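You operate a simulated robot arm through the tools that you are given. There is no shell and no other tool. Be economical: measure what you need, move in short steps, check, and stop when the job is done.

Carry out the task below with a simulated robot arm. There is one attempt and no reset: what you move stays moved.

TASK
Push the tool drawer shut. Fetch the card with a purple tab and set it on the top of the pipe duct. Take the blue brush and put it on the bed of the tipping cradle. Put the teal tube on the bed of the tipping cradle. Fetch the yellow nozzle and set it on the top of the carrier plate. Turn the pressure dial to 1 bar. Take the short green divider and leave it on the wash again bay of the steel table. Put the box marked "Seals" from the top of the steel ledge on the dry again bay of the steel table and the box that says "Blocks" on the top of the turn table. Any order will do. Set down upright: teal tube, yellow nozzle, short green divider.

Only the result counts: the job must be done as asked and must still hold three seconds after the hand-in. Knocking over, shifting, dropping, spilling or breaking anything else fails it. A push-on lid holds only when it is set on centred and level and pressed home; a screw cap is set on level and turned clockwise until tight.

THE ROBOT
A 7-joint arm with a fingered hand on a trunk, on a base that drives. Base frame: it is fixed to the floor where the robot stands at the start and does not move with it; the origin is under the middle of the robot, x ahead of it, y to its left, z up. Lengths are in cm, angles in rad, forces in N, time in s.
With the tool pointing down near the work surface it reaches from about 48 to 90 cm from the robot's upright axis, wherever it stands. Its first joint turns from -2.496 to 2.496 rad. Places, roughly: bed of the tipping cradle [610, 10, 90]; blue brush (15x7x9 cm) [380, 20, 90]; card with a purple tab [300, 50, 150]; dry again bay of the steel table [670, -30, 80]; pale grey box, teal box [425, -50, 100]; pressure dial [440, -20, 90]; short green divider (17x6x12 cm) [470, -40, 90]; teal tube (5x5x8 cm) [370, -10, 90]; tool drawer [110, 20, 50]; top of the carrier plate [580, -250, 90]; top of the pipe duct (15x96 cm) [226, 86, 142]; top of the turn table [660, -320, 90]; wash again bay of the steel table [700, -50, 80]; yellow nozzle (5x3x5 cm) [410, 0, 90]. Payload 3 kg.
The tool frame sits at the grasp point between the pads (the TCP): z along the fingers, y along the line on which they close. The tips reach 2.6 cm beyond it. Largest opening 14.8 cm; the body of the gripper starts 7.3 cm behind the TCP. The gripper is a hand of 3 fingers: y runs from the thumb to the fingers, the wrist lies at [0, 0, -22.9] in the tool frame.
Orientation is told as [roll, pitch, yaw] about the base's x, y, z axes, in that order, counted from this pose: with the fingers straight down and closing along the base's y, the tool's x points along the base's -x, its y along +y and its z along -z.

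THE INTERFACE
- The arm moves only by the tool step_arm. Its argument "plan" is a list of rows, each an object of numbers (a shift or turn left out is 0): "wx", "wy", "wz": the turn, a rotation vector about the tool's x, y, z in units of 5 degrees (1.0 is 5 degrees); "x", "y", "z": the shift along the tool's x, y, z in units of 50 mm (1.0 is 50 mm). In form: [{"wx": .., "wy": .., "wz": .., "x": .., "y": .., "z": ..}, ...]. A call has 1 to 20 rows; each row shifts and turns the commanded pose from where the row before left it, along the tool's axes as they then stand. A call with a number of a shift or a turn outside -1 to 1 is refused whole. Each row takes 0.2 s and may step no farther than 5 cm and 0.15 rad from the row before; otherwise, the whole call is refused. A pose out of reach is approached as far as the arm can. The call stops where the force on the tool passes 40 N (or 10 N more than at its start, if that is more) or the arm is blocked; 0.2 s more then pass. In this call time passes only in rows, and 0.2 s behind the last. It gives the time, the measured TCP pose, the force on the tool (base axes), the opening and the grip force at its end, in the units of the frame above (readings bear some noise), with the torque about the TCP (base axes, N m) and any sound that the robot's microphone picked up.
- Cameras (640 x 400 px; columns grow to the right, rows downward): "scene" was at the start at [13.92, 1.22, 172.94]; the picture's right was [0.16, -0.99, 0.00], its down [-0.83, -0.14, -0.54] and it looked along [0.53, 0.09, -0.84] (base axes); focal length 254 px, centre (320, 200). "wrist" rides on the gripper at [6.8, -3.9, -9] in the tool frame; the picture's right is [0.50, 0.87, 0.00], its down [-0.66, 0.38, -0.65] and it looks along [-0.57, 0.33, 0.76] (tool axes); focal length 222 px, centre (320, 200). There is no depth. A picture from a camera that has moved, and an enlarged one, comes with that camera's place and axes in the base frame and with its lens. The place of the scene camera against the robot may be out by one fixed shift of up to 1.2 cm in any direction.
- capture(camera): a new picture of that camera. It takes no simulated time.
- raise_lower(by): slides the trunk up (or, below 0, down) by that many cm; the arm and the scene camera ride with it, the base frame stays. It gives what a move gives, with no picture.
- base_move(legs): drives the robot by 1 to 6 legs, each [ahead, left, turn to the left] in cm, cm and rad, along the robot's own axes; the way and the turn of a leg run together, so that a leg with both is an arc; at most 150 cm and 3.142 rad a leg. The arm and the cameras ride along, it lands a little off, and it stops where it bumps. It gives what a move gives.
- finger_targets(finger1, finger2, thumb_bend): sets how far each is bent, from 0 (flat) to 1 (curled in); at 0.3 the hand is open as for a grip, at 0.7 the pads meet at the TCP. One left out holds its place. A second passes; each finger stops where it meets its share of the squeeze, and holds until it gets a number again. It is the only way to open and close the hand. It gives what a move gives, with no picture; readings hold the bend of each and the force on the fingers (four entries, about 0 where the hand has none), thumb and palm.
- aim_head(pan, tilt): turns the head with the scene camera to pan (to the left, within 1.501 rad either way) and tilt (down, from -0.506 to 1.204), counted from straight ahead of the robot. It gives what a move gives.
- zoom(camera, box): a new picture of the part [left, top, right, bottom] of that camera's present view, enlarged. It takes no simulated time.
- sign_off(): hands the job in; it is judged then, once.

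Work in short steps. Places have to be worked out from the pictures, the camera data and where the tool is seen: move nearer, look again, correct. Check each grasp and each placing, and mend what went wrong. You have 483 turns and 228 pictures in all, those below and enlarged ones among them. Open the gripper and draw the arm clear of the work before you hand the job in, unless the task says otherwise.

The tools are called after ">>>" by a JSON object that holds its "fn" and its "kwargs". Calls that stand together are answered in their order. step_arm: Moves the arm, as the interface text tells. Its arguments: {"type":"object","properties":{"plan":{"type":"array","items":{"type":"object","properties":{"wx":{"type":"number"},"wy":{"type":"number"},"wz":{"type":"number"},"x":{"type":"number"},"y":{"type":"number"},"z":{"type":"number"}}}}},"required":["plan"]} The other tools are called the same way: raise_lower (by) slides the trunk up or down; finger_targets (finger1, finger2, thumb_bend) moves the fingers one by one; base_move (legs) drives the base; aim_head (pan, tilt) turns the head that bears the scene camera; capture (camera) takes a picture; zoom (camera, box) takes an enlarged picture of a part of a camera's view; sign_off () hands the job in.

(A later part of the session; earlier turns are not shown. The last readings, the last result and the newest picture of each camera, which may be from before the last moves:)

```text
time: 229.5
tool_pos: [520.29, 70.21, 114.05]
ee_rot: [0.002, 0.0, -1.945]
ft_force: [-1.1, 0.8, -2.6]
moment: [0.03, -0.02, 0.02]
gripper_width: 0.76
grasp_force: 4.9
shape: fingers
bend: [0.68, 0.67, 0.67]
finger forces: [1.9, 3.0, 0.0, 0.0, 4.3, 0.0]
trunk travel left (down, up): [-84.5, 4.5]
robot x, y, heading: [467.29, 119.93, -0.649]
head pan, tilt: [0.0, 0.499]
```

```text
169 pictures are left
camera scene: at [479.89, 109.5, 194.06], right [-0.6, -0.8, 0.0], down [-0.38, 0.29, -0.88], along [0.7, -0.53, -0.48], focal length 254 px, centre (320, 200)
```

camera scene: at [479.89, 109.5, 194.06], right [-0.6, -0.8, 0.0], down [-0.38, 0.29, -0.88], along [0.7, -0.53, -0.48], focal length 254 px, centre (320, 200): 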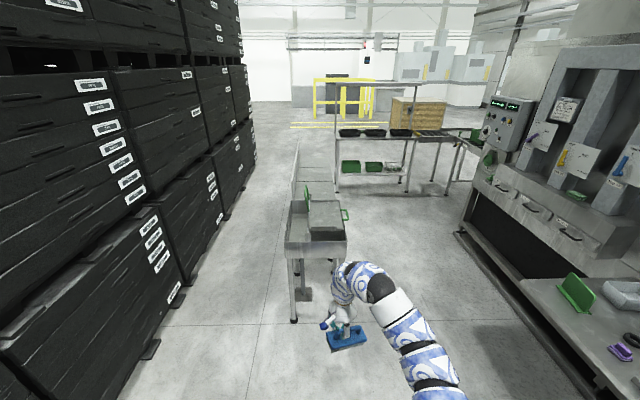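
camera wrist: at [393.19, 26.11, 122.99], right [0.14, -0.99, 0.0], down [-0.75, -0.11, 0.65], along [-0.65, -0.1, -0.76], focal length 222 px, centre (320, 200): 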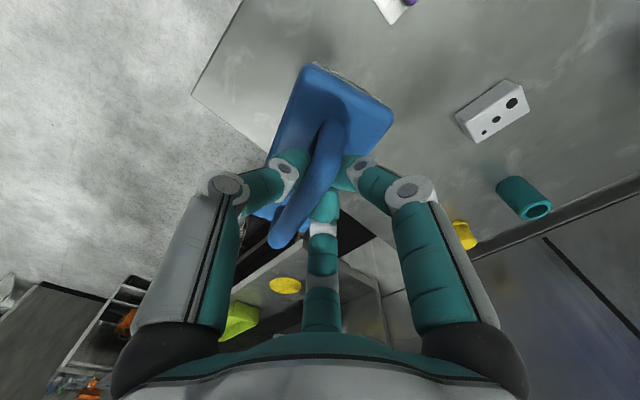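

Zooming on the cradle.

>>> {"fn": "zoom", "kwargs": {"camera": "scene", "box": [260, 160, 380, 280]}}

```text
3.33 times, centred on (320, 220) of scene
camera zoom: at [479.89, 109.5, 194.06], right [-0.6, -0.8, 0.0], down [-0.38, 0.29, -0.88], along [0.7, -0.53, -0.48], focal length 847 px, centre (320, 133)
```

zoom: 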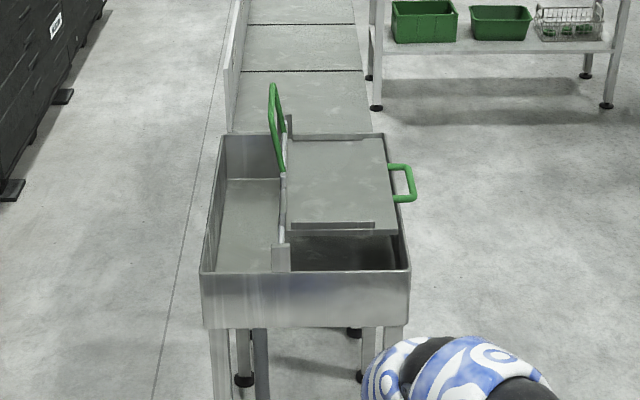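

The bed spans n≈365–387, t≈460–501 (z≈90). I'll turn the brush so that it lies across the bed, and drive up.

>>> {"fn": "step_arm", "kwargs": {"plan": [{"wz": 0.8}, {"wz": 0.8}, {"wz": 0.8}, {"wz": 0.8}]}}

>>> {"fn": "base_move", "kwargs": {"legs": [[105, 0, 0]]}}

>>> {"fn": "aim_head", "kwargs": {"pan": 0, "tilt": 0.85}}

>>> {"fn": "capture", "kwargs": {"camera": "scene"}}

>>> {"fn": "capture", "kwargs": {"camera": "wrist"}}

```text
time: 230.5
tool_pos: [520.27, 70.03, 113.9]
ee_rot: [0.003, 0.002, -2.227]
ft_force: [-0.1, 0.0, -1.1]
moment: [0.03, 0.0, 0.01]
gripper_width: 0.77
grasp_force: 4.7
shape: fingers
bend: [0.68, 0.67, 0.67]
finger forces: [1.8, 3.0, 0.1, 0.0, 4.4, 0.0]
trunk travel left (down, up): [-84.5, 4.5]
robot x, y, heading: [467.28, 119.79, -0.646]
head pan, tilt: [0.0, 0.499]
```

```text
time: 236.0
tool_pos: [604.98, 6.08, 113.92]
ee_rot: [0.004, 0.002, -2.224]
ft_force: [0.3, 0.5, -2.1]
moment: [0.03, -0.02, 0.03]
gripper_width: 0.79
grasp_force: 5.2
shape: fingers
bend: [0.69, 0.67, 0.67]
finger forces: [1.9, 2.9, 0.1, 0.0, 4.4, 0.0]
trunk travel left (down, up): [-84.5, 4.5]
robot x, y, heading: [551.59, 55.59, -0.646]
head pan, tilt: [0.0, 0.499]
```

```text
time: 236.8
tool_pos: [604.92, 6.1, 114.01]
ee_rot: [0.004, 0.002, -2.224]
ft_force: [-0.6, 0.8, -2.0]
moment: [0.05, -0.01, 0.01]
gripper_width: 0.77
grasp_force: 4.0
shape: fingers
bend: [0.69, 0.67, 0.67]
finger forces: [1.9, 3.0, 0.0, 0.0, 4.4, 0.0]
trunk travel left (down, up): [-84.5, 4.5]
robot x, y, heading: [552.09, 55.65, -0.648]
head pan, tilt: [0.0, 0.85]
```

```text
167 pictures are left
camera scene: at [563.38, 46.18, 191.08], right [-0.6, -0.8, 0.0], down [-0.6, 0.45, -0.66], along [0.53, -0.4, -0.75], focal length 254 px, centre (320, 200)
```

scene: 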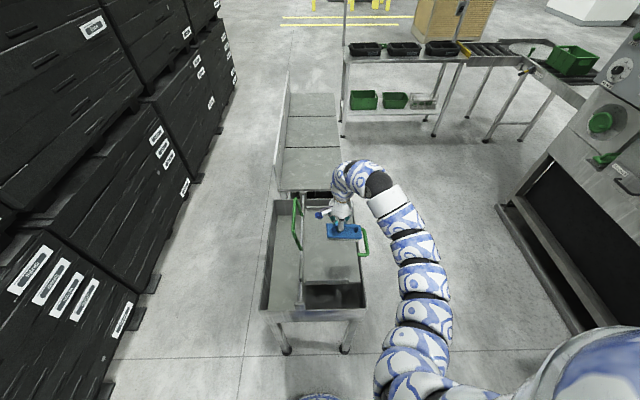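

```text
166 pictures are left
camera wrist: at [605.94, 13.82, 122.92], right [0.99, -0.13, 0.0], down [-0.1, -0.75, 0.65], along [-0.08, -0.65, -0.76], focal length 222 px, centre (320, 200)
```

wrist: 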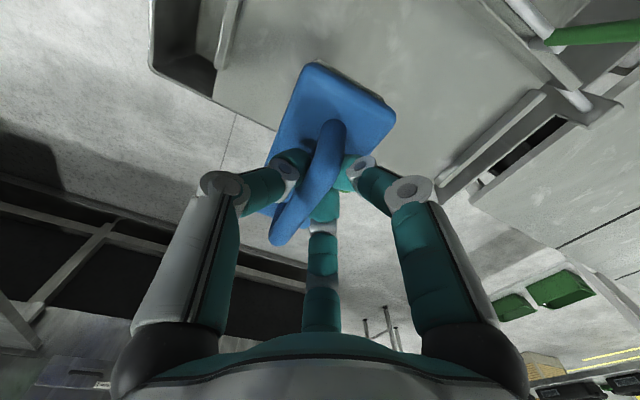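

Moving to the far half of the bed (t≈488) and starting down.

>>> {"fn": "step_arm", "kwargs": {"plan": [{"y": 0.8, "x": 0.07}, {"y": 0.8, "x": 0.07}, {"y": 0.8, "x": 0.07}, {"z": 0.7}, {"z": 0.7}, {"z": 0.7}]}}

>>> {"fn": "zoom", "kwargs": {"camera": "scene", "box": [250, 170, 410, 310]}}

>>> {"fn": "capture", "kwargs": {"camera": "wrist"}}

```text
time: 238.2
tool_pos: [615.08, -0.31, 103.41]
ee_rot: [0.003, 0.001, -2.224]
ft_force: [0.1, 0.1, -1.7]
moment: [-0.01, 0.0, 0.0]
gripper_width: 0.65
grasp_force: 5.0
shape: fingers
bend: [0.69, 0.67, 0.68]
finger forces: [2.0, 3.1, 0.0, 0.1, 4.4, 0.0]
trunk travel left (down, up): [-84.5, 4.5]
robot x, y, heading: [551.73, 56.02, -0.647]
head pan, tilt: [0.0, 0.85]
```

```text
2.86 times, centred on (330, 240) of scene
camera zoom: at [563.37, 46.15, 191.07], right [-0.6, -0.8, 0.0], down [-0.6, 0.45, -0.66], along [0.53, -0.4, -0.75], focal length 726 px, centre (291, 86)
```

zoom: 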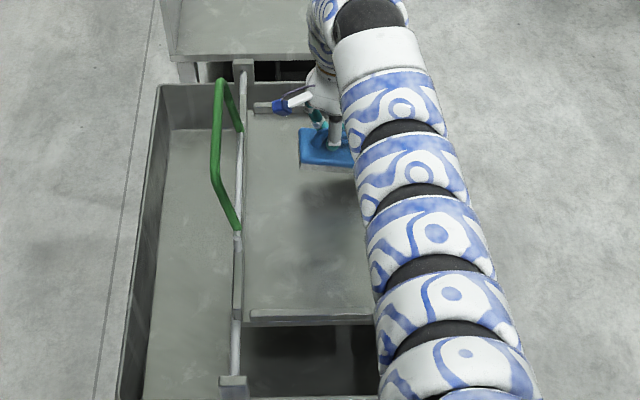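

```text
164 pictures are left
camera wrist: at [616.13, 7.43, 112.38], right [0.99, -0.13, 0.0], down [-0.1, -0.75, 0.65], along [-0.08, -0.65, -0.76], focal length 222 px, centre (320, 200)
```

wrist: 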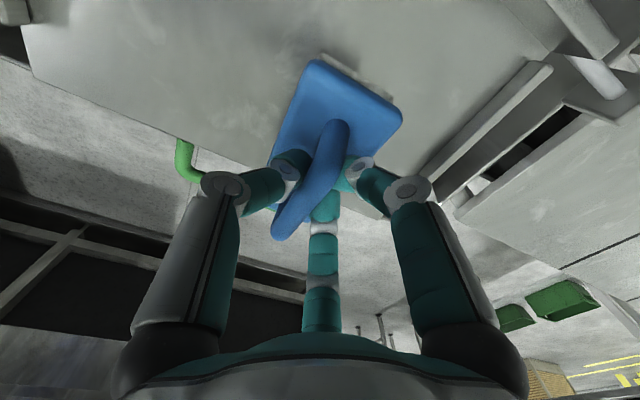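

Shift 1.5 cm inward and lower gently to contact.

>>> {"fn": "step_arm", "kwargs": {"plan": [{"x": 0.3}, {"z": 0.4}, {"z": 0.2}, {"z": 0.15}, {"z": 0.1}, {"z": 0.1}]}}

>>> {"fn": "capture", "kwargs": {"camera": "wrist"}}

```text
time: 239.6
tool_pos: [616.04, 0.92, 98.72]
ee_rot: [0.005, 0.002, -2.225]
ft_force: [0.0, 0.4, -0.4]
moment: [-0.02, 0.02, 0.04]
gripper_width: 0.61
grasp_force: 3.9
shape: fingers
bend: [0.69, 0.68, 0.68]
finger forces: [2.0, 2.3, 0.0, 0.1, 3.6, 0.0]
trunk travel left (down, up): [-84.5, 4.5]
robot x, y, heading: [551.75, 55.87, -0.643]
head pan, tilt: [0.0, 0.85]
```

```text
163 pictures are left
camera wrist: at [617.12, 8.53, 107.75], right [0.99, -0.13, 0.0], down [-0.1, -0.75, 0.65], along [-0.08, -0.65, -0.76], focal length 222 px, centre (320, 200)
```

wrist: 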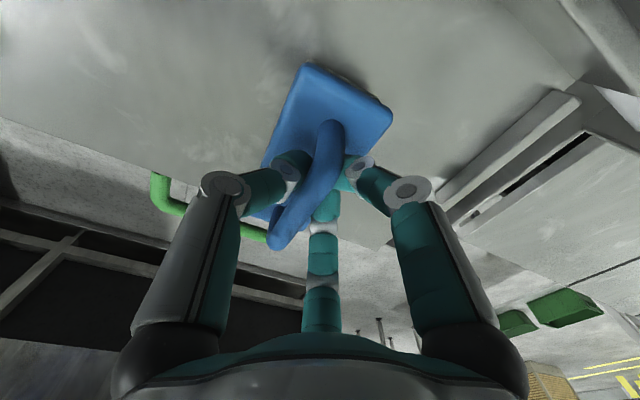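

The weight on the wrist has lessened; I'll lower slightly more until contact shows.

>>> {"fn": "step_arm", "kwargs": {"plan": [{"z": 0.06}, {"z": 0.06}]}}

```text
time: 240.2
tool_pos: [615.98, 0.78, 98.16]
ee_rot: [0.004, 0.001, -2.227]
ft_force: [0.0, -0.9, -0.6]
moment: [-0.03, 0.04, 0.01]
gripper_width: 0.62
grasp_force: 3.8
shape: fingers
bend: [0.69, 0.68, 0.68]
finger forces: [2.3, 2.2, 0.0, 0.1, 3.4, 0.0]
trunk travel left (down, up): [-84.5, 4.5]
robot x, y, heading: [551.89, 55.67, -0.643]
head pan, tilt: [0.0, 0.85]
```

Still going down in small steps.

>>> {"fn": "step_arm", "kwargs": {"plan": [{"z": 0.06}, {"z": 0.06}, {"z": 0.06}]}}

>>> {"fn": "zoom", "kwargs": {"camera": "wrist", "box": [220, 40, 460, 260]}}

```text
time: 241.0
tool_pos: [615.95, 0.74, 97.18]
ee_rot: [0.001, 0.001, -2.223]
ft_force: [0.4, 1.0, 0.5]
moment: [0.0, -0.01, 0.03]
gripper_width: 0.46
grasp_force: 3.3
shape: fingers
bend: [0.69, 0.69, 0.68]
finger forces: [1.9, 1.7, 0.0, 0.1, 2.8, 0.0]
trunk travel left (down, up): [-84.5, 4.5]
robot x, y, heading: [551.72, 55.64, -0.644]
head pan, tilt: [0.0, 0.85]
```

```text
1.82 times, centred on (340, 150) of wrist
camera zoom: at [617.05, 8.54, 106.25], right [0.99, -0.13, 0.0], down [-0.1, -0.75, 0.65], along [-0.08, -0.65, -0.76], focal length 404 px, centre (284, 291)
```

zoom: 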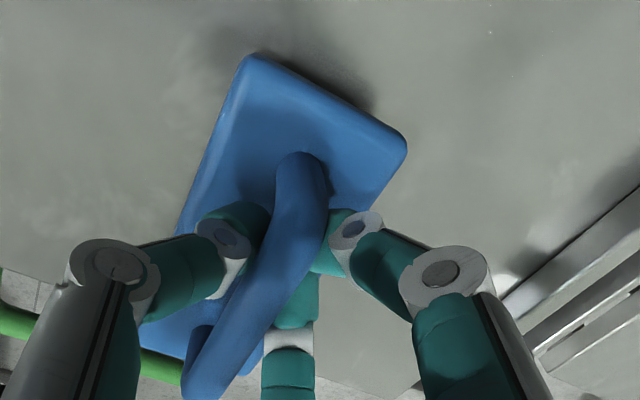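

The brush seems to rest on the bed. Opening.

>>> {"fn": "finger_targets", "kwargs": {"finger1": 0.3, "finger2": 0.3, "thumb_bend": 0.3}}

>>> {"fn": "step_arm", "kwargs": {"plan": [{"z": -0.5}, {"z": -0.8}, {"z": -0.8}, {"z": -0.8}, {"z": -0.8}]}}

>>> {"fn": "capture", "kwargs": {"camera": "wrist"}}

```text
time: 242.0
tool_pos: [616.07, 0.75, 97.26]
ee_rot: [0.003, 0.002, -2.224]
ft_force: [0.0, 0.0, -0.1]
moment: [0.01, -0.02, 0.02]
gripper_width: 12.65
grasp_force: 0.0
shape: fingers
bend: [0.3, 0.3, 0.3]
finger forces: [0.1, 0.0, 0.0, 0.0, 0.0, 0.0]
trunk travel left (down, up): [-84.5, 4.5]
robot x, y, heading: [551.64, 55.8, -0.645]
head pan, tilt: [0.0, 0.85]
```

```text
time: 243.2
tool_pos: [615.85, 0.82, 115.75]
ee_rot: [0.001, 0.004, -2.225]
ft_force: [0.3, 0.0, 0.7]
moment: [0.07, -0.04, 0.04]
gripper_width: 12.68
grasp_force: 0.0
shape: fingers
bend: [0.3, 0.3, 0.3]
finger forces: [0.0, 0.0, 0.0, 0.0, 0.0, 0.0]
trunk travel left (down, up): [-84.5, 4.5]
robot x, y, heading: [551.81, 55.49, -0.653]
head pan, tilt: [0.0, 0.85]
```

```text
161 pictures are left
camera wrist: at [616.89, 8.46, 124.71], right [0.99, -0.13, 0.0], down [-0.1, -0.75, 0.65], along [-0.08, -0.65, -0.76], focal length 222 px, centre (320, 200)
```

wrist: 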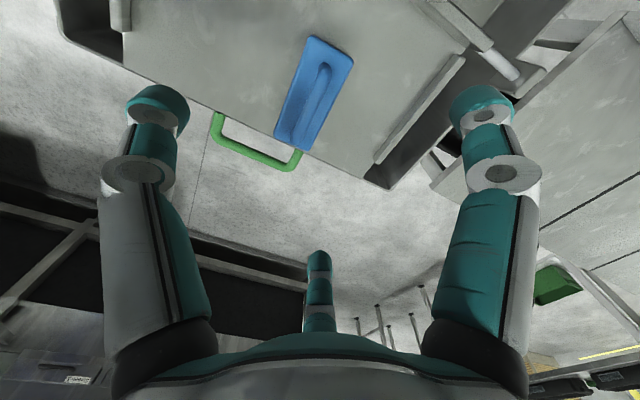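

The brush lies on the bed. Next the teal tube: I'll go back and face the bench.

>>> {"fn": "base_move", "kwargs": {"legs": [[-105, 0, 0], [0, -50, 0], [0, 0, -1.575]]}}

>>> {"fn": "aim_head", "kwargs": {"pan": 0, "tilt": 0.75}}

>>> {"fn": "capture", "kwargs": {"camera": "scene"}}

```text
time: 254.9
tool_pos: [383.98, 14.79, 115.65]
ee_rot: [0.003, 0.002, 2.496]
ft_force: [-0.6, 0.7, 0.3]
moment: [-0.01, 0.02, 0.0]
gripper_width: 12.67
grasp_force: 0.0
shape: fingers
bend: [0.3, 0.3, 0.3]
finger forces: [0.0, 0.0, 0.0, 0.1, 0.0, 0.0]
trunk travel left (down, up): [-84.5, 4.5]
robot x, y, heading: [438.54, 79.45, -2.212]
head pan, tilt: [0.0, 0.85]
```

```text
time: 255.6
tool_pos: [384.04, 14.65, 115.59]
ee_rot: [0.004, -0.001, 2.496]
ft_force: [-0.4, -0.6, 0.2]
moment: [-0.02, 0.0, 0.04]
gripper_width: 12.66
grasp_force: 0.1
shape: fingers
bend: [0.3, 0.3, 0.3]
finger forces: [0.0, 0.1, 0.0, 0.1, 0.1, 0.0]
trunk travel left (down, up): [-84.5, 4.5]
robot x, y, heading: [438.36, 79.23, -2.21]
head pan, tilt: [0.0, 0.75]
```

```text
160 pictures are left
camera scene: at [427.55, 66.38, 191.87], right [-0.8, 0.6, 0.0], down [0.41, 0.55, -0.73], along [-0.44, -0.59, -0.68], focal length 254 px, centre (320, 200)
```

scene: 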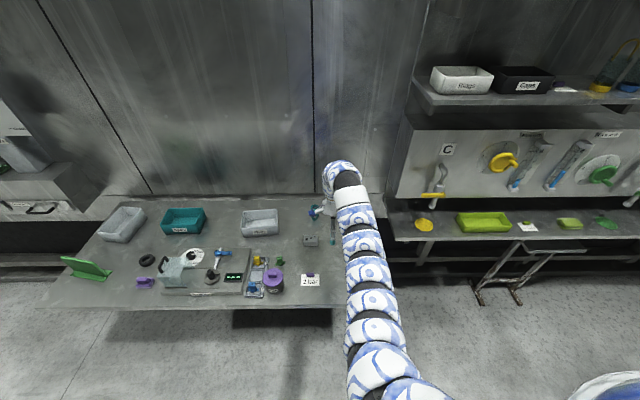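

I'll drive 20 cm nearer the bench and turn the hand so no finger faces the yellow cap beside the tube.

>>> {"fn": "base_move", "kwargs": {"legs": [[20, 0, 0]]}}

>>> {"fn": "step_arm", "kwargs": {"plan": [{"wz": -1, "x": -0.1}, {"wz": -1}, {"wz": -1}, {"wz": -1}, {"wz": -1}, {"wz": -1}, {"wz": -1}]}}

>>> {"fn": "capture", "kwargs": {"camera": "wrist"}}

```text
time: 257.2
tool_pos: [371.78, -1.5, 115.56]
ee_rot: [0.0, -0.001, 2.498]
ft_force: [0.2, -0.7, 0.1]
moment: [0.02, 0.01, 0.01]
gripper_width: 12.68
grasp_force: 0.0
shape: fingers
bend: [0.3, 0.3, 0.3]
finger forces: [0.0, 0.0, 0.0, 0.0, 0.0, 0.0]
trunk travel left (down, up): [-84.5, 4.5]
robot x, y, heading: [426.01, 63.3, -2.211]
head pan, tilt: [0.0, 0.75]
```

```text
time: 258.8
tool_pos: [371.58, -1.07, 115.58]
ee_rot: [0.002, -0.001, 3.108]
ft_force: [0.4, -0.9, -0.5]
moment: [0.01, 0.03, 0.0]
gripper_width: 12.68
grasp_force: 0.1
shape: fingers
bend: [0.3, 0.3, 0.3]
finger forces: [0.1, 0.0, 0.0, 0.0, 0.0, 0.0]
trunk travel left (down, up): [-84.5, 4.5]
robot x, y, heading: [426.3, 63.44, -2.212]
head pan, tilt: [0.0, 0.75]
```

```text
159 pictures are left
camera wrist: at [378.53, 2.6, 124.63], right [0.47, -0.88, 0.0], down [-0.67, -0.35, 0.66], along [-0.58, -0.31, -0.76], focal length 222 px, centre (320, 200)
```

wrist: 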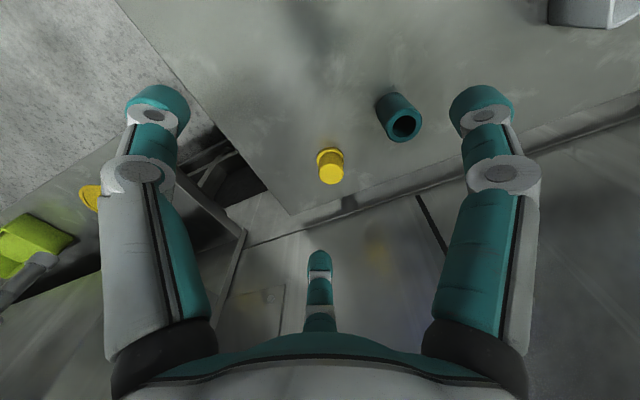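

The tube is at about (374.2, -11.2). Moving above it and down partway.

>>> {"fn": "step_arm", "kwargs": {"plan": [{"x": 0.2, "y": 0.67}, {"x": 0.2, "y": 0.67}, {"x": 0.2, "y": 0.67}, {"z": 0.8}]}}

>>> {"fn": "capture", "kwargs": {"camera": "wrist"}}

```text
time: 259.8
tool_pos: [374.09, -11.07, 111.7]
ee_rot: [0.004, 0.001, 3.108]
ft_force: [0.5, 0.6, 0.4]
moment: [0.0, -0.04, 0.01]
gripper_width: 12.69
grasp_force: 0.1
shape: fingers
bend: [0.3, 0.3, 0.3]
finger forces: [0.1, 0.0, 0.0, 0.1, 0.0, 0.0]
trunk travel left (down, up): [-84.5, 4.5]
robot x, y, heading: [425.76, 63.16, -2.21]
head pan, tilt: [0.0, 0.75]
```

```text
158 pictures are left
camera wrist: at [381.08, -7.52, 120.61], right [0.47, -0.88, 0.0], down [-0.67, -0.35, 0.66], along [-0.58, -0.31, -0.76], focal length 222 px, centre (320, 200)
```

wrist: 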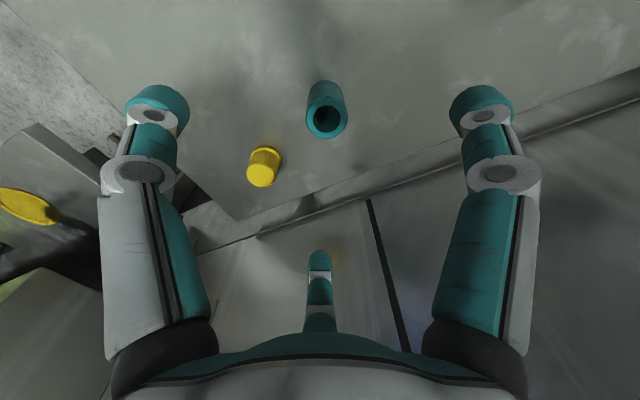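

Well centred (about 0.9 cm off). Correcting and descending to grasp height.

>>> {"fn": "step_arm", "kwargs": {"plan": [{"y": 0.16, "z": 0.7}, {"z": 0.8}, {"z": 0.8}, {"z": 0.6}, {"z": 0.4}]}}

>>> {"fn": "capture", "kwargs": {"camera": "wrist"}}

```text
time: 261.0
tool_pos: [375.94, -7.61, 100.58]
ee_rot: [0.0, 0.002, 3.106]
ft_force: [-0.1, -0.1, 0.3]
moment: [0.0, -0.02, 0.05]
gripper_width: 12.69
grasp_force: 0.1
shape: fingers
bend: [0.3, 0.3, 0.3]
finger forces: [0.0, 0.0, 0.0, 0.1, 0.0, 0.0]
out of reach, approached as far as the arm can: row 1, 2, 3, 4, 5
trunk travel left (down, up): [-84.5, 4.5]
robot x, y, heading: [426.23, 63.28, -2.212]
head pan, tilt: [0.0, 0.75]
```

```text
157 pictures are left
camera wrist: at [382.94, -3.87, 109.55], right [0.47, -0.88, 0.0], down [-0.67, -0.35, 0.66], along [-0.58, -0.31, -0.76], focal length 222 px, centre (320, 200)
```

wrist: 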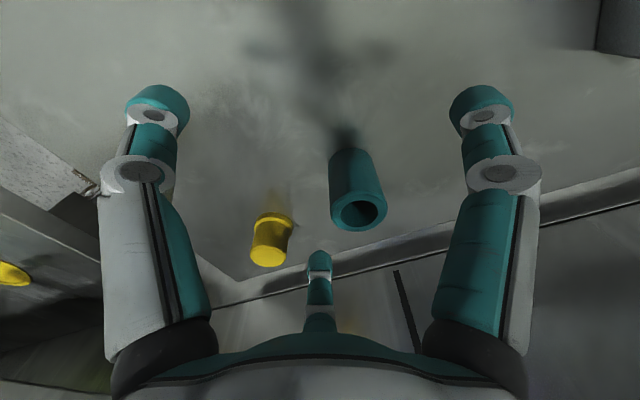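

Reach falls short at this height; I'll go back up over the tube and lower by the trunk instead.

>>> {"fn": "step_arm", "kwargs": {"plan": [{"z": -0.75}, {"z": -0.75}, {"z": -0.7}, {"x": -0.38, "y": 0.86}]}}

>>> {"fn": "raise_lower", "kwargs": {"by": -10}}

>>> {"fn": "capture", "kwargs": {"camera": "wrist"}}

```text
time: 262.0
tool_pos: [374.49, -11.25, 111.52]
ee_rot: [0.006, -0.006, 3.107]
ft_force: [1.3, 2.1, -1.4]
moment: [-0.18, 0.08, -0.04]
gripper_width: 12.68
grasp_force: 0.2
shape: fingers
bend: [0.3, 0.3, 0.3]
finger forces: [0.0, 0.0, 0.1, 0.0, 0.1, 0.1]
out of reach, approached as far as the arm can: row 4
trunk travel left (down, up): [-84.5, 4.5]
robot x, y, heading: [426.03, 63.15, -2.208]
head pan, tilt: [0.0, 0.75]
```

```text
time: 263.3
tool_pos: [374.72, -10.88, 101.57]
ee_rot: [0.004, 0.0, 3.105]
ft_force: [0.2, 0.0, -0.6]
moment: [0.0, -0.02, -0.01]
gripper_width: 12.69
grasp_force: 0.0
shape: fingers
bend: [0.3, 0.3, 0.3]
finger forces: [0.1, 0.0, 0.0, 0.0, 0.0, 0.0]
trunk travel left (down, up): [-74.5, 14.5]
robot x, y, heading: [426.28, 63.67, -2.214]
head pan, tilt: [0.0, 0.75]
```

```text
156 pictures are left
camera wrist: at [381.63, -7.19, 110.63], right [0.47, -0.88, 0.0], down [-0.67, -0.35, 0.66], along [-0.58, -0.31, -0.76], focal length 222 px, centre (320, 200)
```

wrist: 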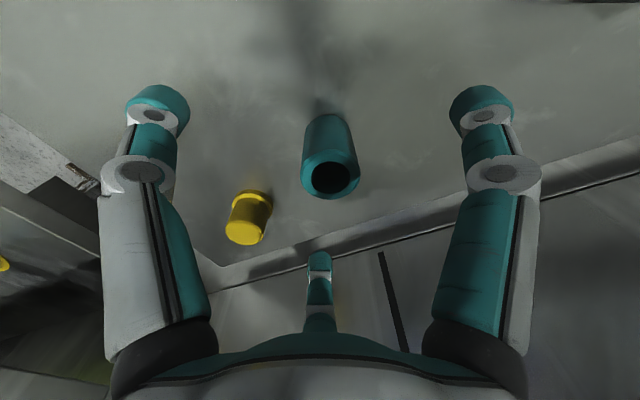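

Nearly centred. Nudge and lower 6.5 cm with the trunk, then grip.

>>> {"fn": "step_arm", "kwargs": {"plan": [{"y": 0.18}]}}

>>> {"fn": "raise_lower", "kwargs": {"by": -6.5}}

>>> {"fn": "finger_targets", "kwargs": {"finger1": 0.7, "finger2": 0.7, "thumb_bend": 0.7}}

>>> {"fn": "capture", "kwargs": {"camera": "wrist"}}

```text
time: 263.7
tool_pos: [374.81, -11.54, 101.72]
ee_rot: [0.004, 0.0, 3.109]
ft_force: [-1.1, -0.9, -0.5]
moment: [0.03, -0.01, 0.0]
gripper_width: 12.68
grasp_force: 0.1
shape: fingers
bend: [0.3, 0.3, 0.3]
finger forces: [0.0, 0.0, 0.0, 0.0, 0.0, 0.1]
out of reach, approached as far as the arm can: row 1
trunk travel left (down, up): [-74.5, 14.5]
robot x, y, heading: [426.57, 63.18, -2.211]
head pan, tilt: [0.0, 0.75]
```

```text
time: 264.8
tool_pos: [374.78, -11.44, 95.26]
ee_rot: [0.003, 0.001, 3.107]
ft_force: [0.6, 0.5, 0.8]
moment: [0.03, -0.01, 0.02]
gripper_width: 12.7
grasp_force: 0.1
shape: fingers
bend: [0.3, 0.3, 0.3]
finger forces: [0.0, 0.1, 0.1, 0.1, 0.1, 0.0]
trunk travel left (down, up): [-68.0, 21.0]
robot x, y, heading: [426.23, 63.13, -2.215]
head pan, tilt: [0.0, 0.75]
```

```text
time: 265.8
tool_pos: [374.86, -11.43, 95.25]
ee_rot: [0.003, 0.001, 3.106]
ft_force: [-0.3, 0.3, 0.3]
moment: [0.0, -0.01, -0.02]
gripper_width: 3.15
grasp_force: 14.0
shape: fingers
bend: [0.58, 0.58, 0.63]
finger forces: [8.8, 8.5, 0.1, 0.1, 10.5, 0.1]
trunk travel left (down, up): [-68.0, 21.0]
robot x, y, heading: [426.44, 63.54, -2.208]
head pan, tilt: [0.0, 0.75]
```

```text
155 pictures are left
camera wrist: at [381.73, -7.76, 104.18], right [0.47, -0.88, 0.0], down [-0.67, -0.35, 0.66], along [-0.58, -0.31, -0.76], focal length 222 px, centre (320, 200)
```

wrist: 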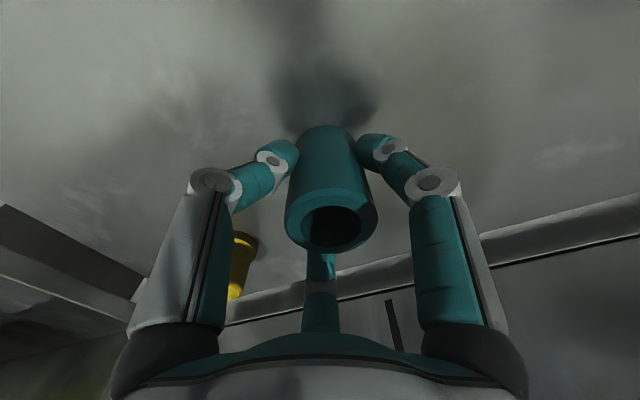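

Tube gripped firmly. Raise, back off, turn and drive to the cradle.

>>> {"fn": "raise_lower", "kwargs": {"by": 20}}

>>> {"fn": "base_move", "kwargs": {"legs": [[-22, 0, 0], [0, 0, 1.562], [0, 43, 0], [60, 0, 0]]}}

>>> {"fn": "capture", "kwargs": {"camera": "wrist"}}

>>> {"fn": "capture", "kwargs": {"camera": "scene"}}

```text
time: 267.9
tool_pos: [374.8, -11.55, 115.25]
ee_rot: [0.005, 0.0, 3.107]
ft_force: [-1.5, 0.4, -1.7]
moment: [0.02, -0.02, -0.01]
gripper_width: 3.18
grasp_force: 13.7
shape: fingers
bend: [0.57, 0.58, 0.63]
finger forces: [8.7, 8.3, 0.1, 0.0, 10.2, 0.0]
trunk travel left (down, up): [-88.0, 1.0]
robot x, y, heading: [426.61, 63.47, -2.214]
head pan, tilt: [0.0, 0.75]
```

```text
time: 278.6
tool_pos: [586.64, 25.27, 115.11]
ee_rot: [0.0, 0.002, -1.626]
ft_force: [0.1, 0.9, -2.5]
moment: [0.0, 0.02, -0.06]
gripper_width: 3.1
grasp_force: 13.0
shape: fingers
bend: [0.57, 0.58, 0.63]
finger forces: [8.4, 8.2, 0.0, 0.1, 9.8, 0.1]
trunk travel left (down, up): [-88.0, 1.0]
robot x, y, heading: [512.76, 78.27, -0.659]
head pan, tilt: [0.0, 0.75]
```

```text
154 pictures are left
camera wrist: at [583.16, 32.05, 124.13], right [0.89, 0.45, 0.0], down [0.34, -0.68, 0.65], along [0.3, -0.58, -0.76], focal length 222 px, centre (320, 200)
```

wrist: 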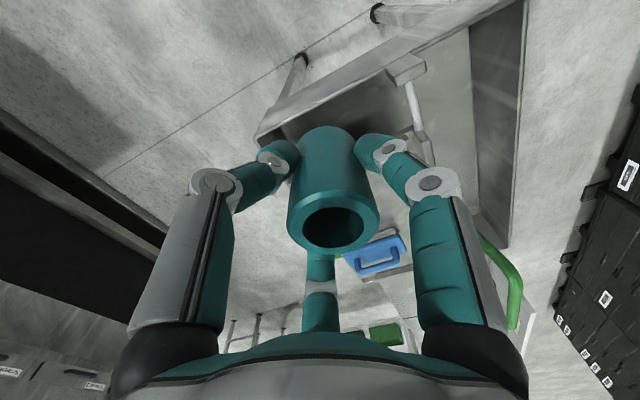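

```text
153 pictures are left
camera scene: at [524.94, 68.19, 195.36], right [-0.61, -0.79, 0.0], down [-0.54, 0.42, -0.73], along [0.58, -0.45, -0.68], focal length 254 px, centre (320, 200)
```

scene: 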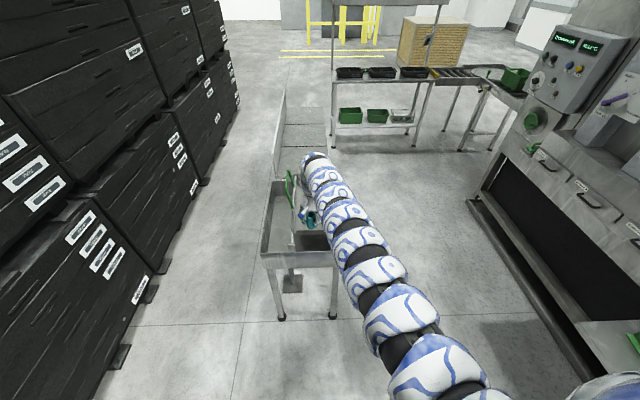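

Driving the last 21 cm so the tube is over the near half of the bed, then lowering.

>>> {"fn": "base_move", "kwargs": {"legs": [[21, -3, 0]]}}

>>> {"fn": "raise_lower", "kwargs": {"by": -14}}

>>> {"fn": "capture", "kwargs": {"camera": "wrist"}}

>>> {"fn": "zoom", "kwargs": {"camera": "scene", "box": [230, 150, 390, 300]}}

```text
time: 280.3
tool_pos: [601.36, 9.7, 115.15]
ee_rot: [0.002, -0.001, -1.628]
ft_force: [0.9, 0.0, -1.9]
moment: [0.0, 0.05, -0.02]
gripper_width: 3.13
grasp_force: 13.1
shape: fingers
bend: [0.57, 0.58, 0.64]
finger forces: [8.5, 8.2, 0.1, 0.0, 9.9, 0.0]
trunk travel left (down, up): [-88.0, 1.0]
robot x, y, heading: [527.62, 62.66, -0.662]
head pan, tilt: [0.0, 0.75]
```

```text
time: 281.9
tool_pos: [601.4, 9.74, 101.28]
ee_rot: [0.003, 0.0, -1.627]
ft_force: [0.3, 0.6, -2.5]
moment: [-0.01, 0.02, 0.0]
gripper_width: 3.12
grasp_force: 13.2
shape: fingers
bend: [0.57, 0.58, 0.64]
finger forces: [8.5, 8.1, 0.0, 0.0, 9.8, 0.1]
trunk travel left (down, up): [-74.0, 15.0]
robot x, y, heading: [527.81, 62.65, -0.658]
head pan, tilt: [0.0, 0.75]
```

```text
152 pictures are left
camera wrist: at [597.83, 16.68, 110.19], right [0.89, 0.45, 0.0], down [0.34, -0.68, 0.66], along [0.3, -0.58, -0.76], focal length 222 px, centre (320, 200)
```

wrist: 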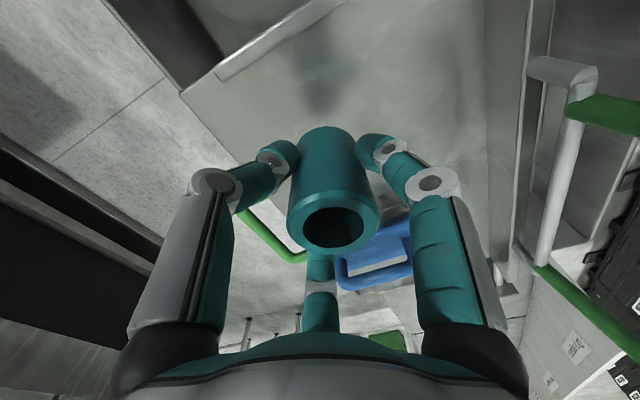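

```text
2.67 times, centred on (310, 225) of scene
camera zoom: at [539.63, 52.91, 181.38], right [-0.61, -0.79, 0.0], down [-0.54, 0.42, -0.73], along [0.58, -0.45, -0.68], focal length 677 px, centre (347, 133)
```

zoom: 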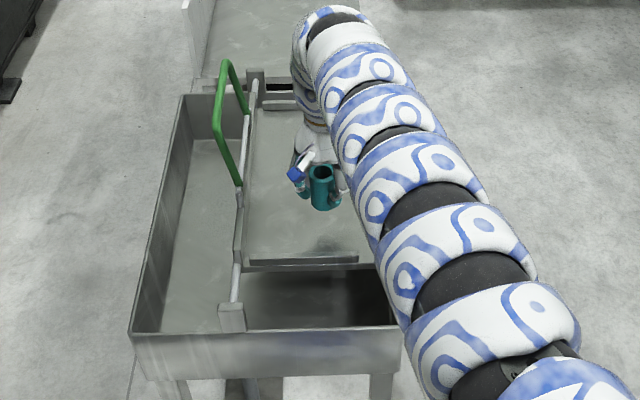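

Over the bed at (n 374.6, t 471), clear of the brush. Lowering the rest.

>>> {"fn": "raise_lower", "kwargs": {"by": -5.5}}

>>> {"fn": "raise_lower", "kwargs": {"by": -0.6}}

```text
time: 282.9
tool_pos: [601.19, 9.79, 95.76]
ee_rot: [0.002, -0.001, -1.626]
ft_force: [-0.8, 0.1, -2.8]
moment: [-0.01, -0.01, 0.03]
gripper_width: 3.12
grasp_force: 13.1
shape: fingers
bend: [0.57, 0.58, 0.64]
finger forces: [8.4, 8.1, 0.0, 0.1, 9.9, 0.0]
trunk travel left (down, up): [-68.5, 20.5]
robot x, y, heading: [527.67, 63.02, -0.66]
head pan, tilt: [0.0, 0.75]
```

```text
time: 283.4
tool_pos: [601.3, 9.69, 95.11]
ee_rot: [0.004, 0.001, -1.627]
ft_force: [-0.4, -0.8, -2.0]
moment: [-0.02, -0.04, -0.01]
gripper_width: 3.16
grasp_force: 13.4
shape: fingers
bend: [0.57, 0.58, 0.64]
finger forces: [8.5, 8.1, 0.0, 0.0, 9.8, 0.0]
trunk travel left (down, up): [-67.9, 21.1]
robot x, y, heading: [527.65, 62.79, -0.659]
head pan, tilt: [0.0, 0.75]
```

No contact yet; continuing in small steps.

>>> {"fn": "raise_lower", "kwargs": {"by": -0.5}}

>>> {"fn": "raise_lower", "kwargs": {"by": -0.5}}

>>> {"fn": "zoom", "kwargs": {"camera": "scene", "box": [270, 170, 350, 245]}}

```text
time: 284.0
tool_pos: [601.25, 9.77, 94.67]
ee_rot: [0.005, -0.001, -1.629]
ft_force: [-1.3, 0.1, 6.3]
moment: [0.02, -0.06, 0.04]
gripper_width: 3.09
grasp_force: 14.2
shape: fingers
bend: [0.58, 0.58, 0.63]
finger forces: [8.9, 8.4, 0.0, 0.1, 11.0, 0.0]
trunk travel left (down, up): [-67.4, 21.6]
robot x, y, heading: [527.65, 62.98, -0.663]
head pan, tilt: [0.0, 0.75]
```

```text
time: 284.5
tool_pos: [601.24, 9.66, 94.45]
ee_rot: [0.008, -0.002, -1.629]
ft_force: [-1.9, -1.2, 24.8]
moment: [-0.04, -0.02, 0.05]
gripper_width: 3.05
grasp_force: 17.5
shape: fingers
bend: [0.57, 0.58, 0.65]
finger forces: [10.2, 9.8, 0.0, 0.1, 14.4, 0.0]
trunk travel left (down, up): [-66.9, 22.1]
robot x, y, heading: [527.74, 62.74, -0.662]
head pan, tilt: [0.0, 0.75]
```

```text
5.33 times, centred on (310, 208) of scene
camera zoom: at [539.35, 53.07, 174.34], right [-0.62, -0.79, 0.0], down [-0.54, 0.42, -0.73], along [0.58, -0.45, -0.68], focal length 1355 px, centre (373, 160)
```

zoom: 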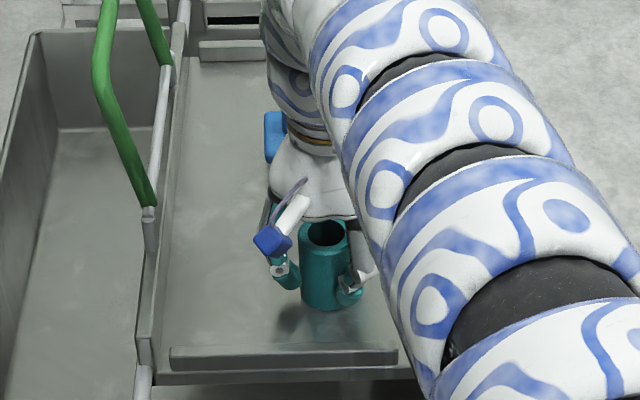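

Contact made; ease up slightly and release.

>>> {"fn": "raise_lower", "kwargs": {"by": 0.5}}

>>> {"fn": "finger_targets", "kwargs": {"finger1": 0.3, "finger2": 0.3, "thumb_bend": 0.3}}

>>> {"fn": "raise_lower", "kwargs": {"by": 18}}

>>> {"fn": "capture", "kwargs": {"camera": "wrist"}}

```text
time: 285.1
tool_pos: [601.26, 9.92, 94.55]
ee_rot: [0.0, -0.002, -1.626]
ft_force: [-0.6, -2.7, 5.8]
moment: [-0.04, -0.02, 0.02]
gripper_width: 3.07
grasp_force: 14.4
shape: fingers
bend: [0.57, 0.58, 0.65]
finger forces: [8.8, 8.7, 0.0, 0.0, 11.4, 0.0]
trunk travel left (down, up): [-67.4, 21.6]
robot x, y, heading: [527.83, 62.69, -0.661]
head pan, tilt: [0.0, 0.75]
```

```text
time: 286.1
tool_pos: [601.44, 9.74, 94.57]
ee_rot: [0.004, 0.0, -1.626]
ft_force: [0.2, -0.2, 0.3]
moment: [-0.02, 0.0, 0.0]
gripper_width: 12.64
grasp_force: 0.1
shape: fingers
bend: [0.3, 0.3, 0.3]
finger forces: [0.0, 0.0, 0.0, 0.1, 0.0, 0.1]
trunk travel left (down, up): [-67.4, 21.6]
robot x, y, heading: [527.82, 63.35, -0.66]
head pan, tilt: [0.0, 0.75]
```

```text
time: 288.1
tool_pos: [601.37, 9.72, 112.56]
ee_rot: [0.004, -0.001, -1.625]
ft_force: [-0.3, 0.0, -0.2]
moment: [0.03, 0.01, 0.0]
gripper_width: 12.65
grasp_force: 0.1
shape: fingers
bend: [0.3, 0.3, 0.3]
finger forces: [0.0, 0.0, 0.0, 0.1, 0.0, 0.1]
trunk travel left (down, up): [-85.4, 3.6]
robot x, y, heading: [527.74, 63.02, -0.662]
head pan, tilt: [0.0, 0.75]
```

```text
149 pictures are left
camera wrist: at [597.83, 16.68, 121.57], right [0.89, 0.45, 0.0], down [0.34, -0.68, 0.66], along [0.3, -0.58, -0.76], focal length 222 px, centre (320, 200)
```

wrist: 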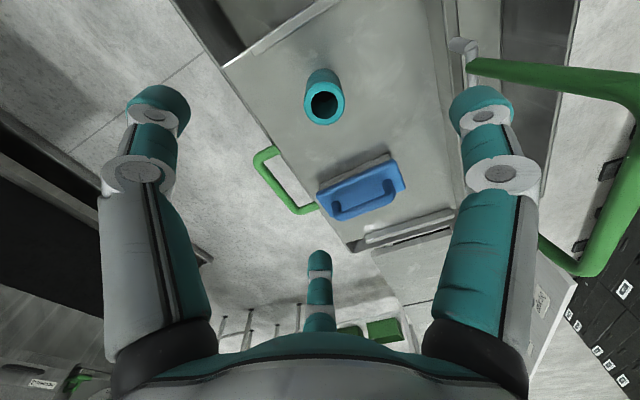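

Both sit on the bed, the tube upright. Next the green divider: I'll move back into the aisle and face the bench at its left part.

>>> {"fn": "base_move", "kwargs": {"legs": [[0, -38, 0], [0, 0, -1.566], [0, 20, 0]]}}

>>> {"fn": "step_arm", "kwargs": {"plan": [{"wz": 1}, {"wz": 1}, {"wz": 1}, {"wz": 1}, {"wz": 1}, {"wz": 1}, {"wz": 1}, {"wz": 1}, {"wz": 1}, {"wz": 0.6}]}}

>>> {"fn": "capture", "kwargs": {"camera": "wrist"}}

>>> {"fn": "capture", "kwargs": {"camera": "scene"}}

```text
time: 295.5
tool_pos: [465.3, -52.12, 112.67]
ee_rot: [0.003, -0.002, 3.062]
ft_force: [0.4, -0.5, -0.4]
moment: [0.03, -0.01, 0.0]
gripper_width: 12.63
grasp_force: 0.0
shape: fingers
bend: [0.3, 0.3, 0.3]
finger forces: [0.0, 0.0, 0.0, 0.0, 0.1, 0.0]
trunk travel left (down, up): [-85.4, 3.6]
robot x, y, heading: [520.21, 20.12, -2.253]
head pan, tilt: [0.0, 0.75]
```

```text
time: 297.7
tool_pos: [465.12, -52.08, 112.62]
ee_rot: [0.004, 0.002, 2.226]
ft_force: [0.4, -0.3, -0.1]
moment: [0.05, -0.02, -0.02]
gripper_width: 12.64
grasp_force: 0.1
shape: fingers
bend: [0.3, 0.3, 0.3]
finger forces: [0.1, 0.0, 0.1, 0.0, 0.0, 0.1]
trunk travel left (down, up): [-85.4, 3.6]
robot x, y, heading: [519.76, 20.13, -2.256]
head pan, tilt: [0.0, 0.75]
```

```text
148 pictures are left
camera wrist: at [472.49, -55.11, 121.56], right [-0.38, -0.92, 0.0], down [-0.7, 0.29, 0.65], along [-0.6, 0.25, -0.76], focal length 222 px, centre (320, 200)
```

wrist: 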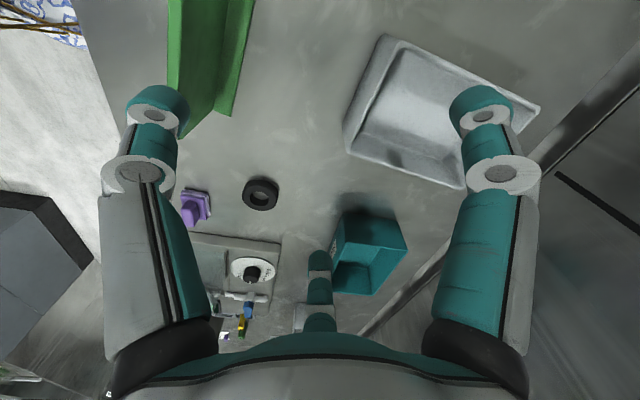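

```text
147 pictures are left
camera scene: at [508.61, 7.77, 192.77], right [-0.78, 0.63, 0.0], down [0.43, 0.53, -0.73], along [-0.46, -0.57, -0.68], focal length 254 px, centre (320, 200)
```

scene: 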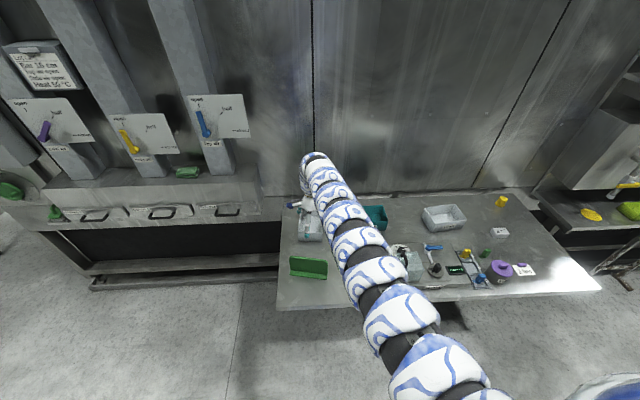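

Moving back over the divider.

>>> {"fn": "step_arm", "kwargs": {"plan": [{"y": -0.87, "x": -0.27}, {"y": -0.87, "x": -0.27}, {"y": -0.87, "x": -0.27}]}}

>>> {"fn": "capture", "kwargs": {"camera": "wrist"}}

>>> {"fn": "zoom", "kwargs": {"camera": "scene", "box": [260, 200, 380, 300]}}

```text
time: 298.7
tool_pos: [468.26, -40.85, 113.51]
ee_rot: [0.03, -0.009, 2.199]
ft_force: [0.4, 0.2, -0.3]
moment: [0.0, 0.02, -0.03]
gripper_width: 12.68
grasp_force: 0.1
shape: fingers
bend: [0.3, 0.3, 0.3]
finger forces: [0.1, 0.0, 0.1, 0.0, 0.0, 0.0]
trunk travel left (down, up): [-85.4, 3.6]
robot x, y, heading: [519.94, 20.3, -2.253]
head pan, tilt: [0.0, 0.75]
stopped in row 3: the arm was blocked; the commanded pose is now the measured one
```

```text
146 pictures are left
camera wrist: at [475.78, -44.0, 122.43], right [-0.41, -0.91, 0.02], down [-0.67, 0.31, 0.67], along [-0.62, 0.26, -0.74], focal length 222 px, centre (320, 200)
```

wrist: 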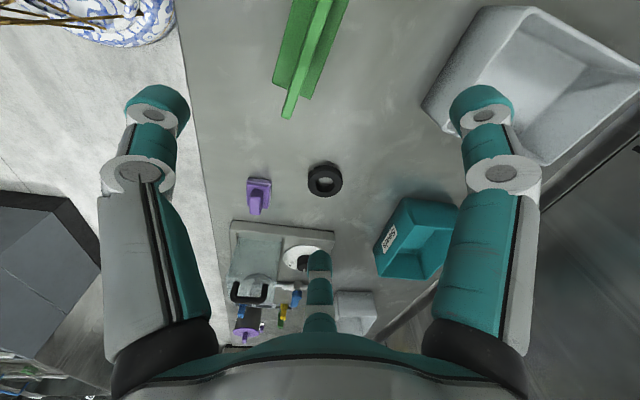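

```text
4.00 times, centred on (320, 250) of scene
camera zoom: at [508.65, 7.79, 192.77], right [-0.78, 0.63, 0.0], down [0.43, 0.53, -0.73], along [-0.46, -0.57, -0.68], focal length 1016 px, centre (320, 0)
```

zoom: 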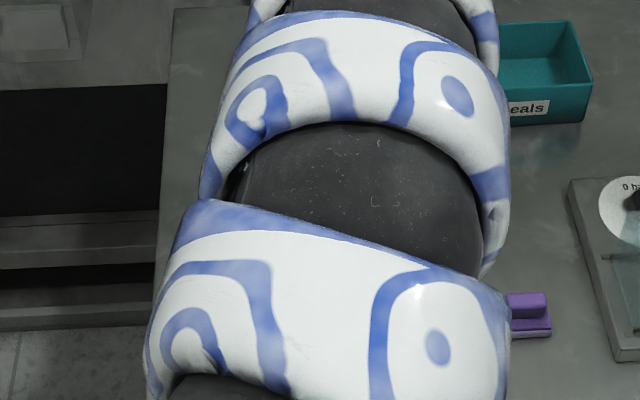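

The wrist nears a joint limit, so I'll re-place the base (shift left, turn right) to give it room.

>>> {"fn": "base_move", "kwargs": {"legs": [[0, 29, 0], [0, 0, -0.35]]}}

>>> {"fn": "step_arm", "kwargs": {"plan": [{"wz": -0.9, "wx": 0.17}, {"wz": -0.9, "wx": 0.17}, {"wz": -0.9}, {"wz": -0.9}, {"wz": -0.9}, {"y": 0.4, "x": 0.4}]}}

>>> {"fn": "capture", "kwargs": {"camera": "wrist"}}

>>> {"fn": "capture", "kwargs": {"camera": "scene"}}

```text
time: 301.8
tool_pos: [472.97, -37.78, 113.68]
ee_rot: [0.03, -0.009, 1.85]
ft_force: [-0.4, 0.4, -0.2]
moment: [-0.01, -0.01, 0.01]
gripper_width: 12.65
grasp_force: 0.1
shape: fingers
bend: [0.3, 0.3, 0.3]
finger forces: [0.0, 0.0, 0.0, 0.1, 0.0, 0.1]
trunk travel left (down, up): [-85.4, 3.6]
robot x, y, heading: [542.54, 1.88, -2.604]
head pan, tilt: [0.0, 0.75]
```

```text
time: 303.2
tool_pos: [472.5, -40.86, 113.48]
ee_rot: [-0.003, -0.01, 2.242]
ft_force: [-0.1, -1.3, -0.1]
moment: [-0.01, 0.0, 0.02]
gripper_width: 12.72
grasp_force: 0.2
shape: fingers
bend: [0.3, 0.3, 0.3]
finger forces: [0.1, 0.0, 0.0, 0.0, 0.0, 0.0]
trunk travel left (down, up): [-85.4, 3.6]
robot x, y, heading: [542.06, 2.07, -2.598]
head pan, tilt: [0.0, 0.75]
```

```text
144 pictures are left
camera wrist: at [479.94, -43.86, 122.46], right [-0.37, -0.93, -0.01], down [-0.7, 0.27, 0.66], along [-0.61, 0.25, -0.75], focal length 222 px, centre (320, 200)
```

wrist: 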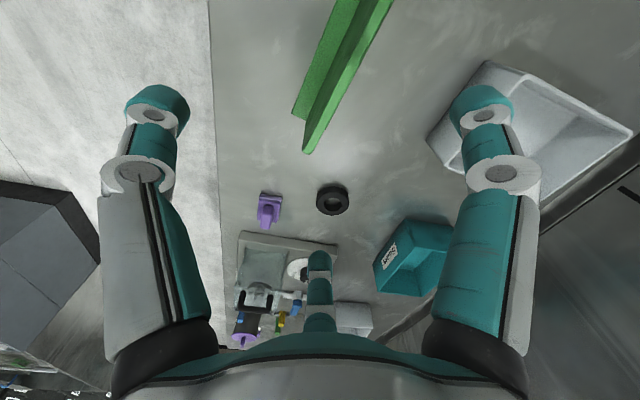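

```text
143 pictures are left
camera scene: at [527.35, -6.43, 192.76], right [-0.51, 0.86, 0.0], down [0.59, 0.35, -0.73], along [-0.63, -0.37, -0.68], focal length 254 px, centre (320, 200)
```

scene: 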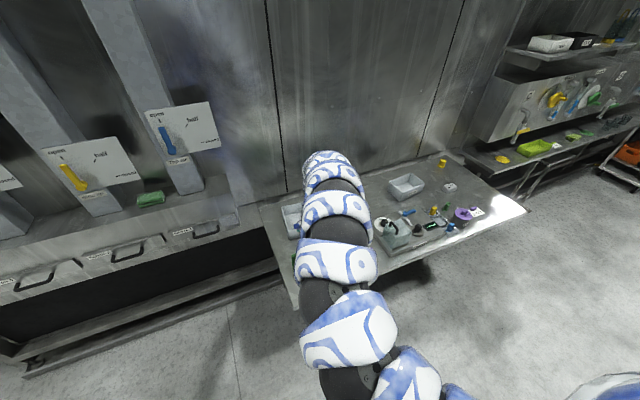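

The divider's near end is at about (470,-38.4), axis 2.28 rad. I'll shift along to see its other end.

>>> {"fn": "step_arm", "kwargs": {"plan": [{"x": 0.9}, {"x": 0.9}]}}

>>> {"fn": "capture", "kwargs": {"camera": "wrist"}}

```text
time: 303.8
tool_pos: [478.09, -47.79, 113.6]
ee_rot: [-0.004, -0.01, 2.241]
ft_force: [-0.3, -0.1, -0.4]
moment: [-0.04, 0.04, 0.0]
gripper_width: 12.66
grasp_force: 0.0
shape: fingers
bend: [0.3, 0.3, 0.3]
finger forces: [0.0, 0.1, 0.0, 0.1, 0.0, 0.0]
trunk travel left (down, up): [-85.4, 3.6]
robot x, y, heading: [542.72, 1.73, -2.605]
head pan, tilt: [0.0, 0.75]
```

```text
142 pictures are left
camera wrist: at [485.57, -50.82, 122.48], right [-0.37, -0.93, -0.01], down [-0.7, 0.27, 0.66], along [-0.61, 0.25, -0.75], focal length 222 px, centre (320, 200)
```

wrist: 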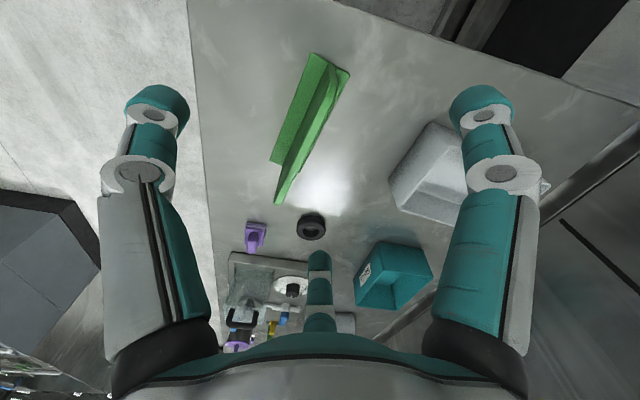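

The divider's plate is centred at about (475.9,-45.2). Going above and down to grip the plate.

>>> {"fn": "step_arm", "kwargs": {"plan": [{"x": -0.68, "wz": -0.4}, {"z": 0.8}, {"z": 0.7}]}}

>>> {"fn": "capture", "kwargs": {"camera": "wrist"}}

```text
time: 304.6
tool_pos: [475.95, -44.97, 105.92]
ee_rot: [-0.004, -0.011, 2.277]
ft_force: [0.2, 0.5, 0.1]
moment: [-0.04, -0.05, 0.01]
gripper_width: 12.69
grasp_force: 0.1
shape: fingers
bend: [0.3, 0.3, 0.3]
finger forces: [0.0, 0.1, 0.1, 0.0, 0.1, 0.0]
trunk travel left (down, up): [-85.4, 3.6]
robot x, y, heading: [542.25, 2.1, -2.604]
head pan, tilt: [0.0, 0.75]
```

```text
141 pictures are left
camera wrist: at [483.46, -47.64, 114.87], right [-0.33, -0.94, -0.01], down [-0.71, 0.25, 0.66], along [-0.62, 0.23, -0.75], focal length 222 px, centre (320, 200)
```

wrist: 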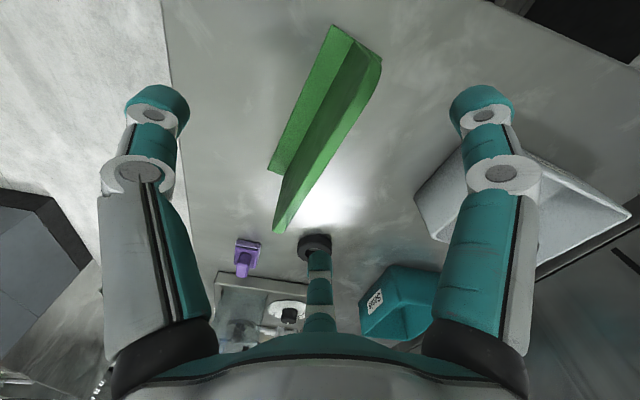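

Aligned. Descending 7 cm and closing.

>>> {"fn": "step_arm", "kwargs": {"plan": [{"z": 0.7}, {"z": 0.6}, {"z": 0.1}]}}

>>> {"fn": "finger_targets", "kwargs": {"finger1": 0.75, "finger2": 0.75, "thumb_bend": 0.75}}

>>> {"fn": "capture", "kwargs": {"camera": "wrist"}}

```text
time: 305.4
tool_pos: [476.03, -44.93, 99.14]
ee_rot: [-0.003, -0.011, 2.275]
ft_force: [-0.8, 0.4, -0.8]
moment: [0.01, 0.03, -0.02]
gripper_width: 12.66
grasp_force: 0.1
shape: fingers
bend: [0.3, 0.3, 0.3]
finger forces: [0.0, 0.1, 0.0, 0.0, 0.0, 0.1]
trunk travel left (down, up): [-85.4, 3.6]
robot x, y, heading: [542.45, 1.91, -2.609]
head pan, tilt: [0.0, 0.75]
```

```text
time: 306.4
tool_pos: [476.24, -44.96, 99.04]
ee_rot: [-0.005, -0.013, 2.277]
ft_force: [0.1, -0.2, 0.1]
moment: [-0.01, 0.0, -0.02]
gripper_width: 0.71
grasp_force: 12.1
shape: fingers
bend: [0.72, 0.72, 0.68]
finger forces: [6.9, 6.4, 0.1, 0.0, 11.4, 0.0]
trunk travel left (down, up): [-85.4, 3.6]
robot x, y, heading: [542.2, 2.1, -2.602]
head pan, tilt: [0.0, 0.75]
```

```text
140 pictures are left
camera wrist: at [483.52, -47.65, 107.94], right [-0.33, -0.94, -0.01], down [-0.71, 0.25, 0.66], along [-0.62, 0.23, -0.75], focal length 222 px, centre (320, 200)
```

wrist: 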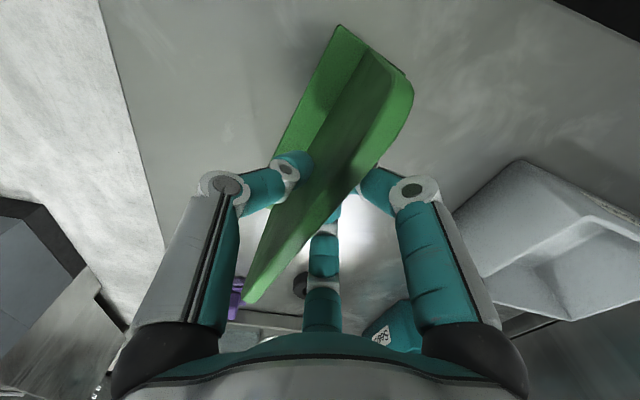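

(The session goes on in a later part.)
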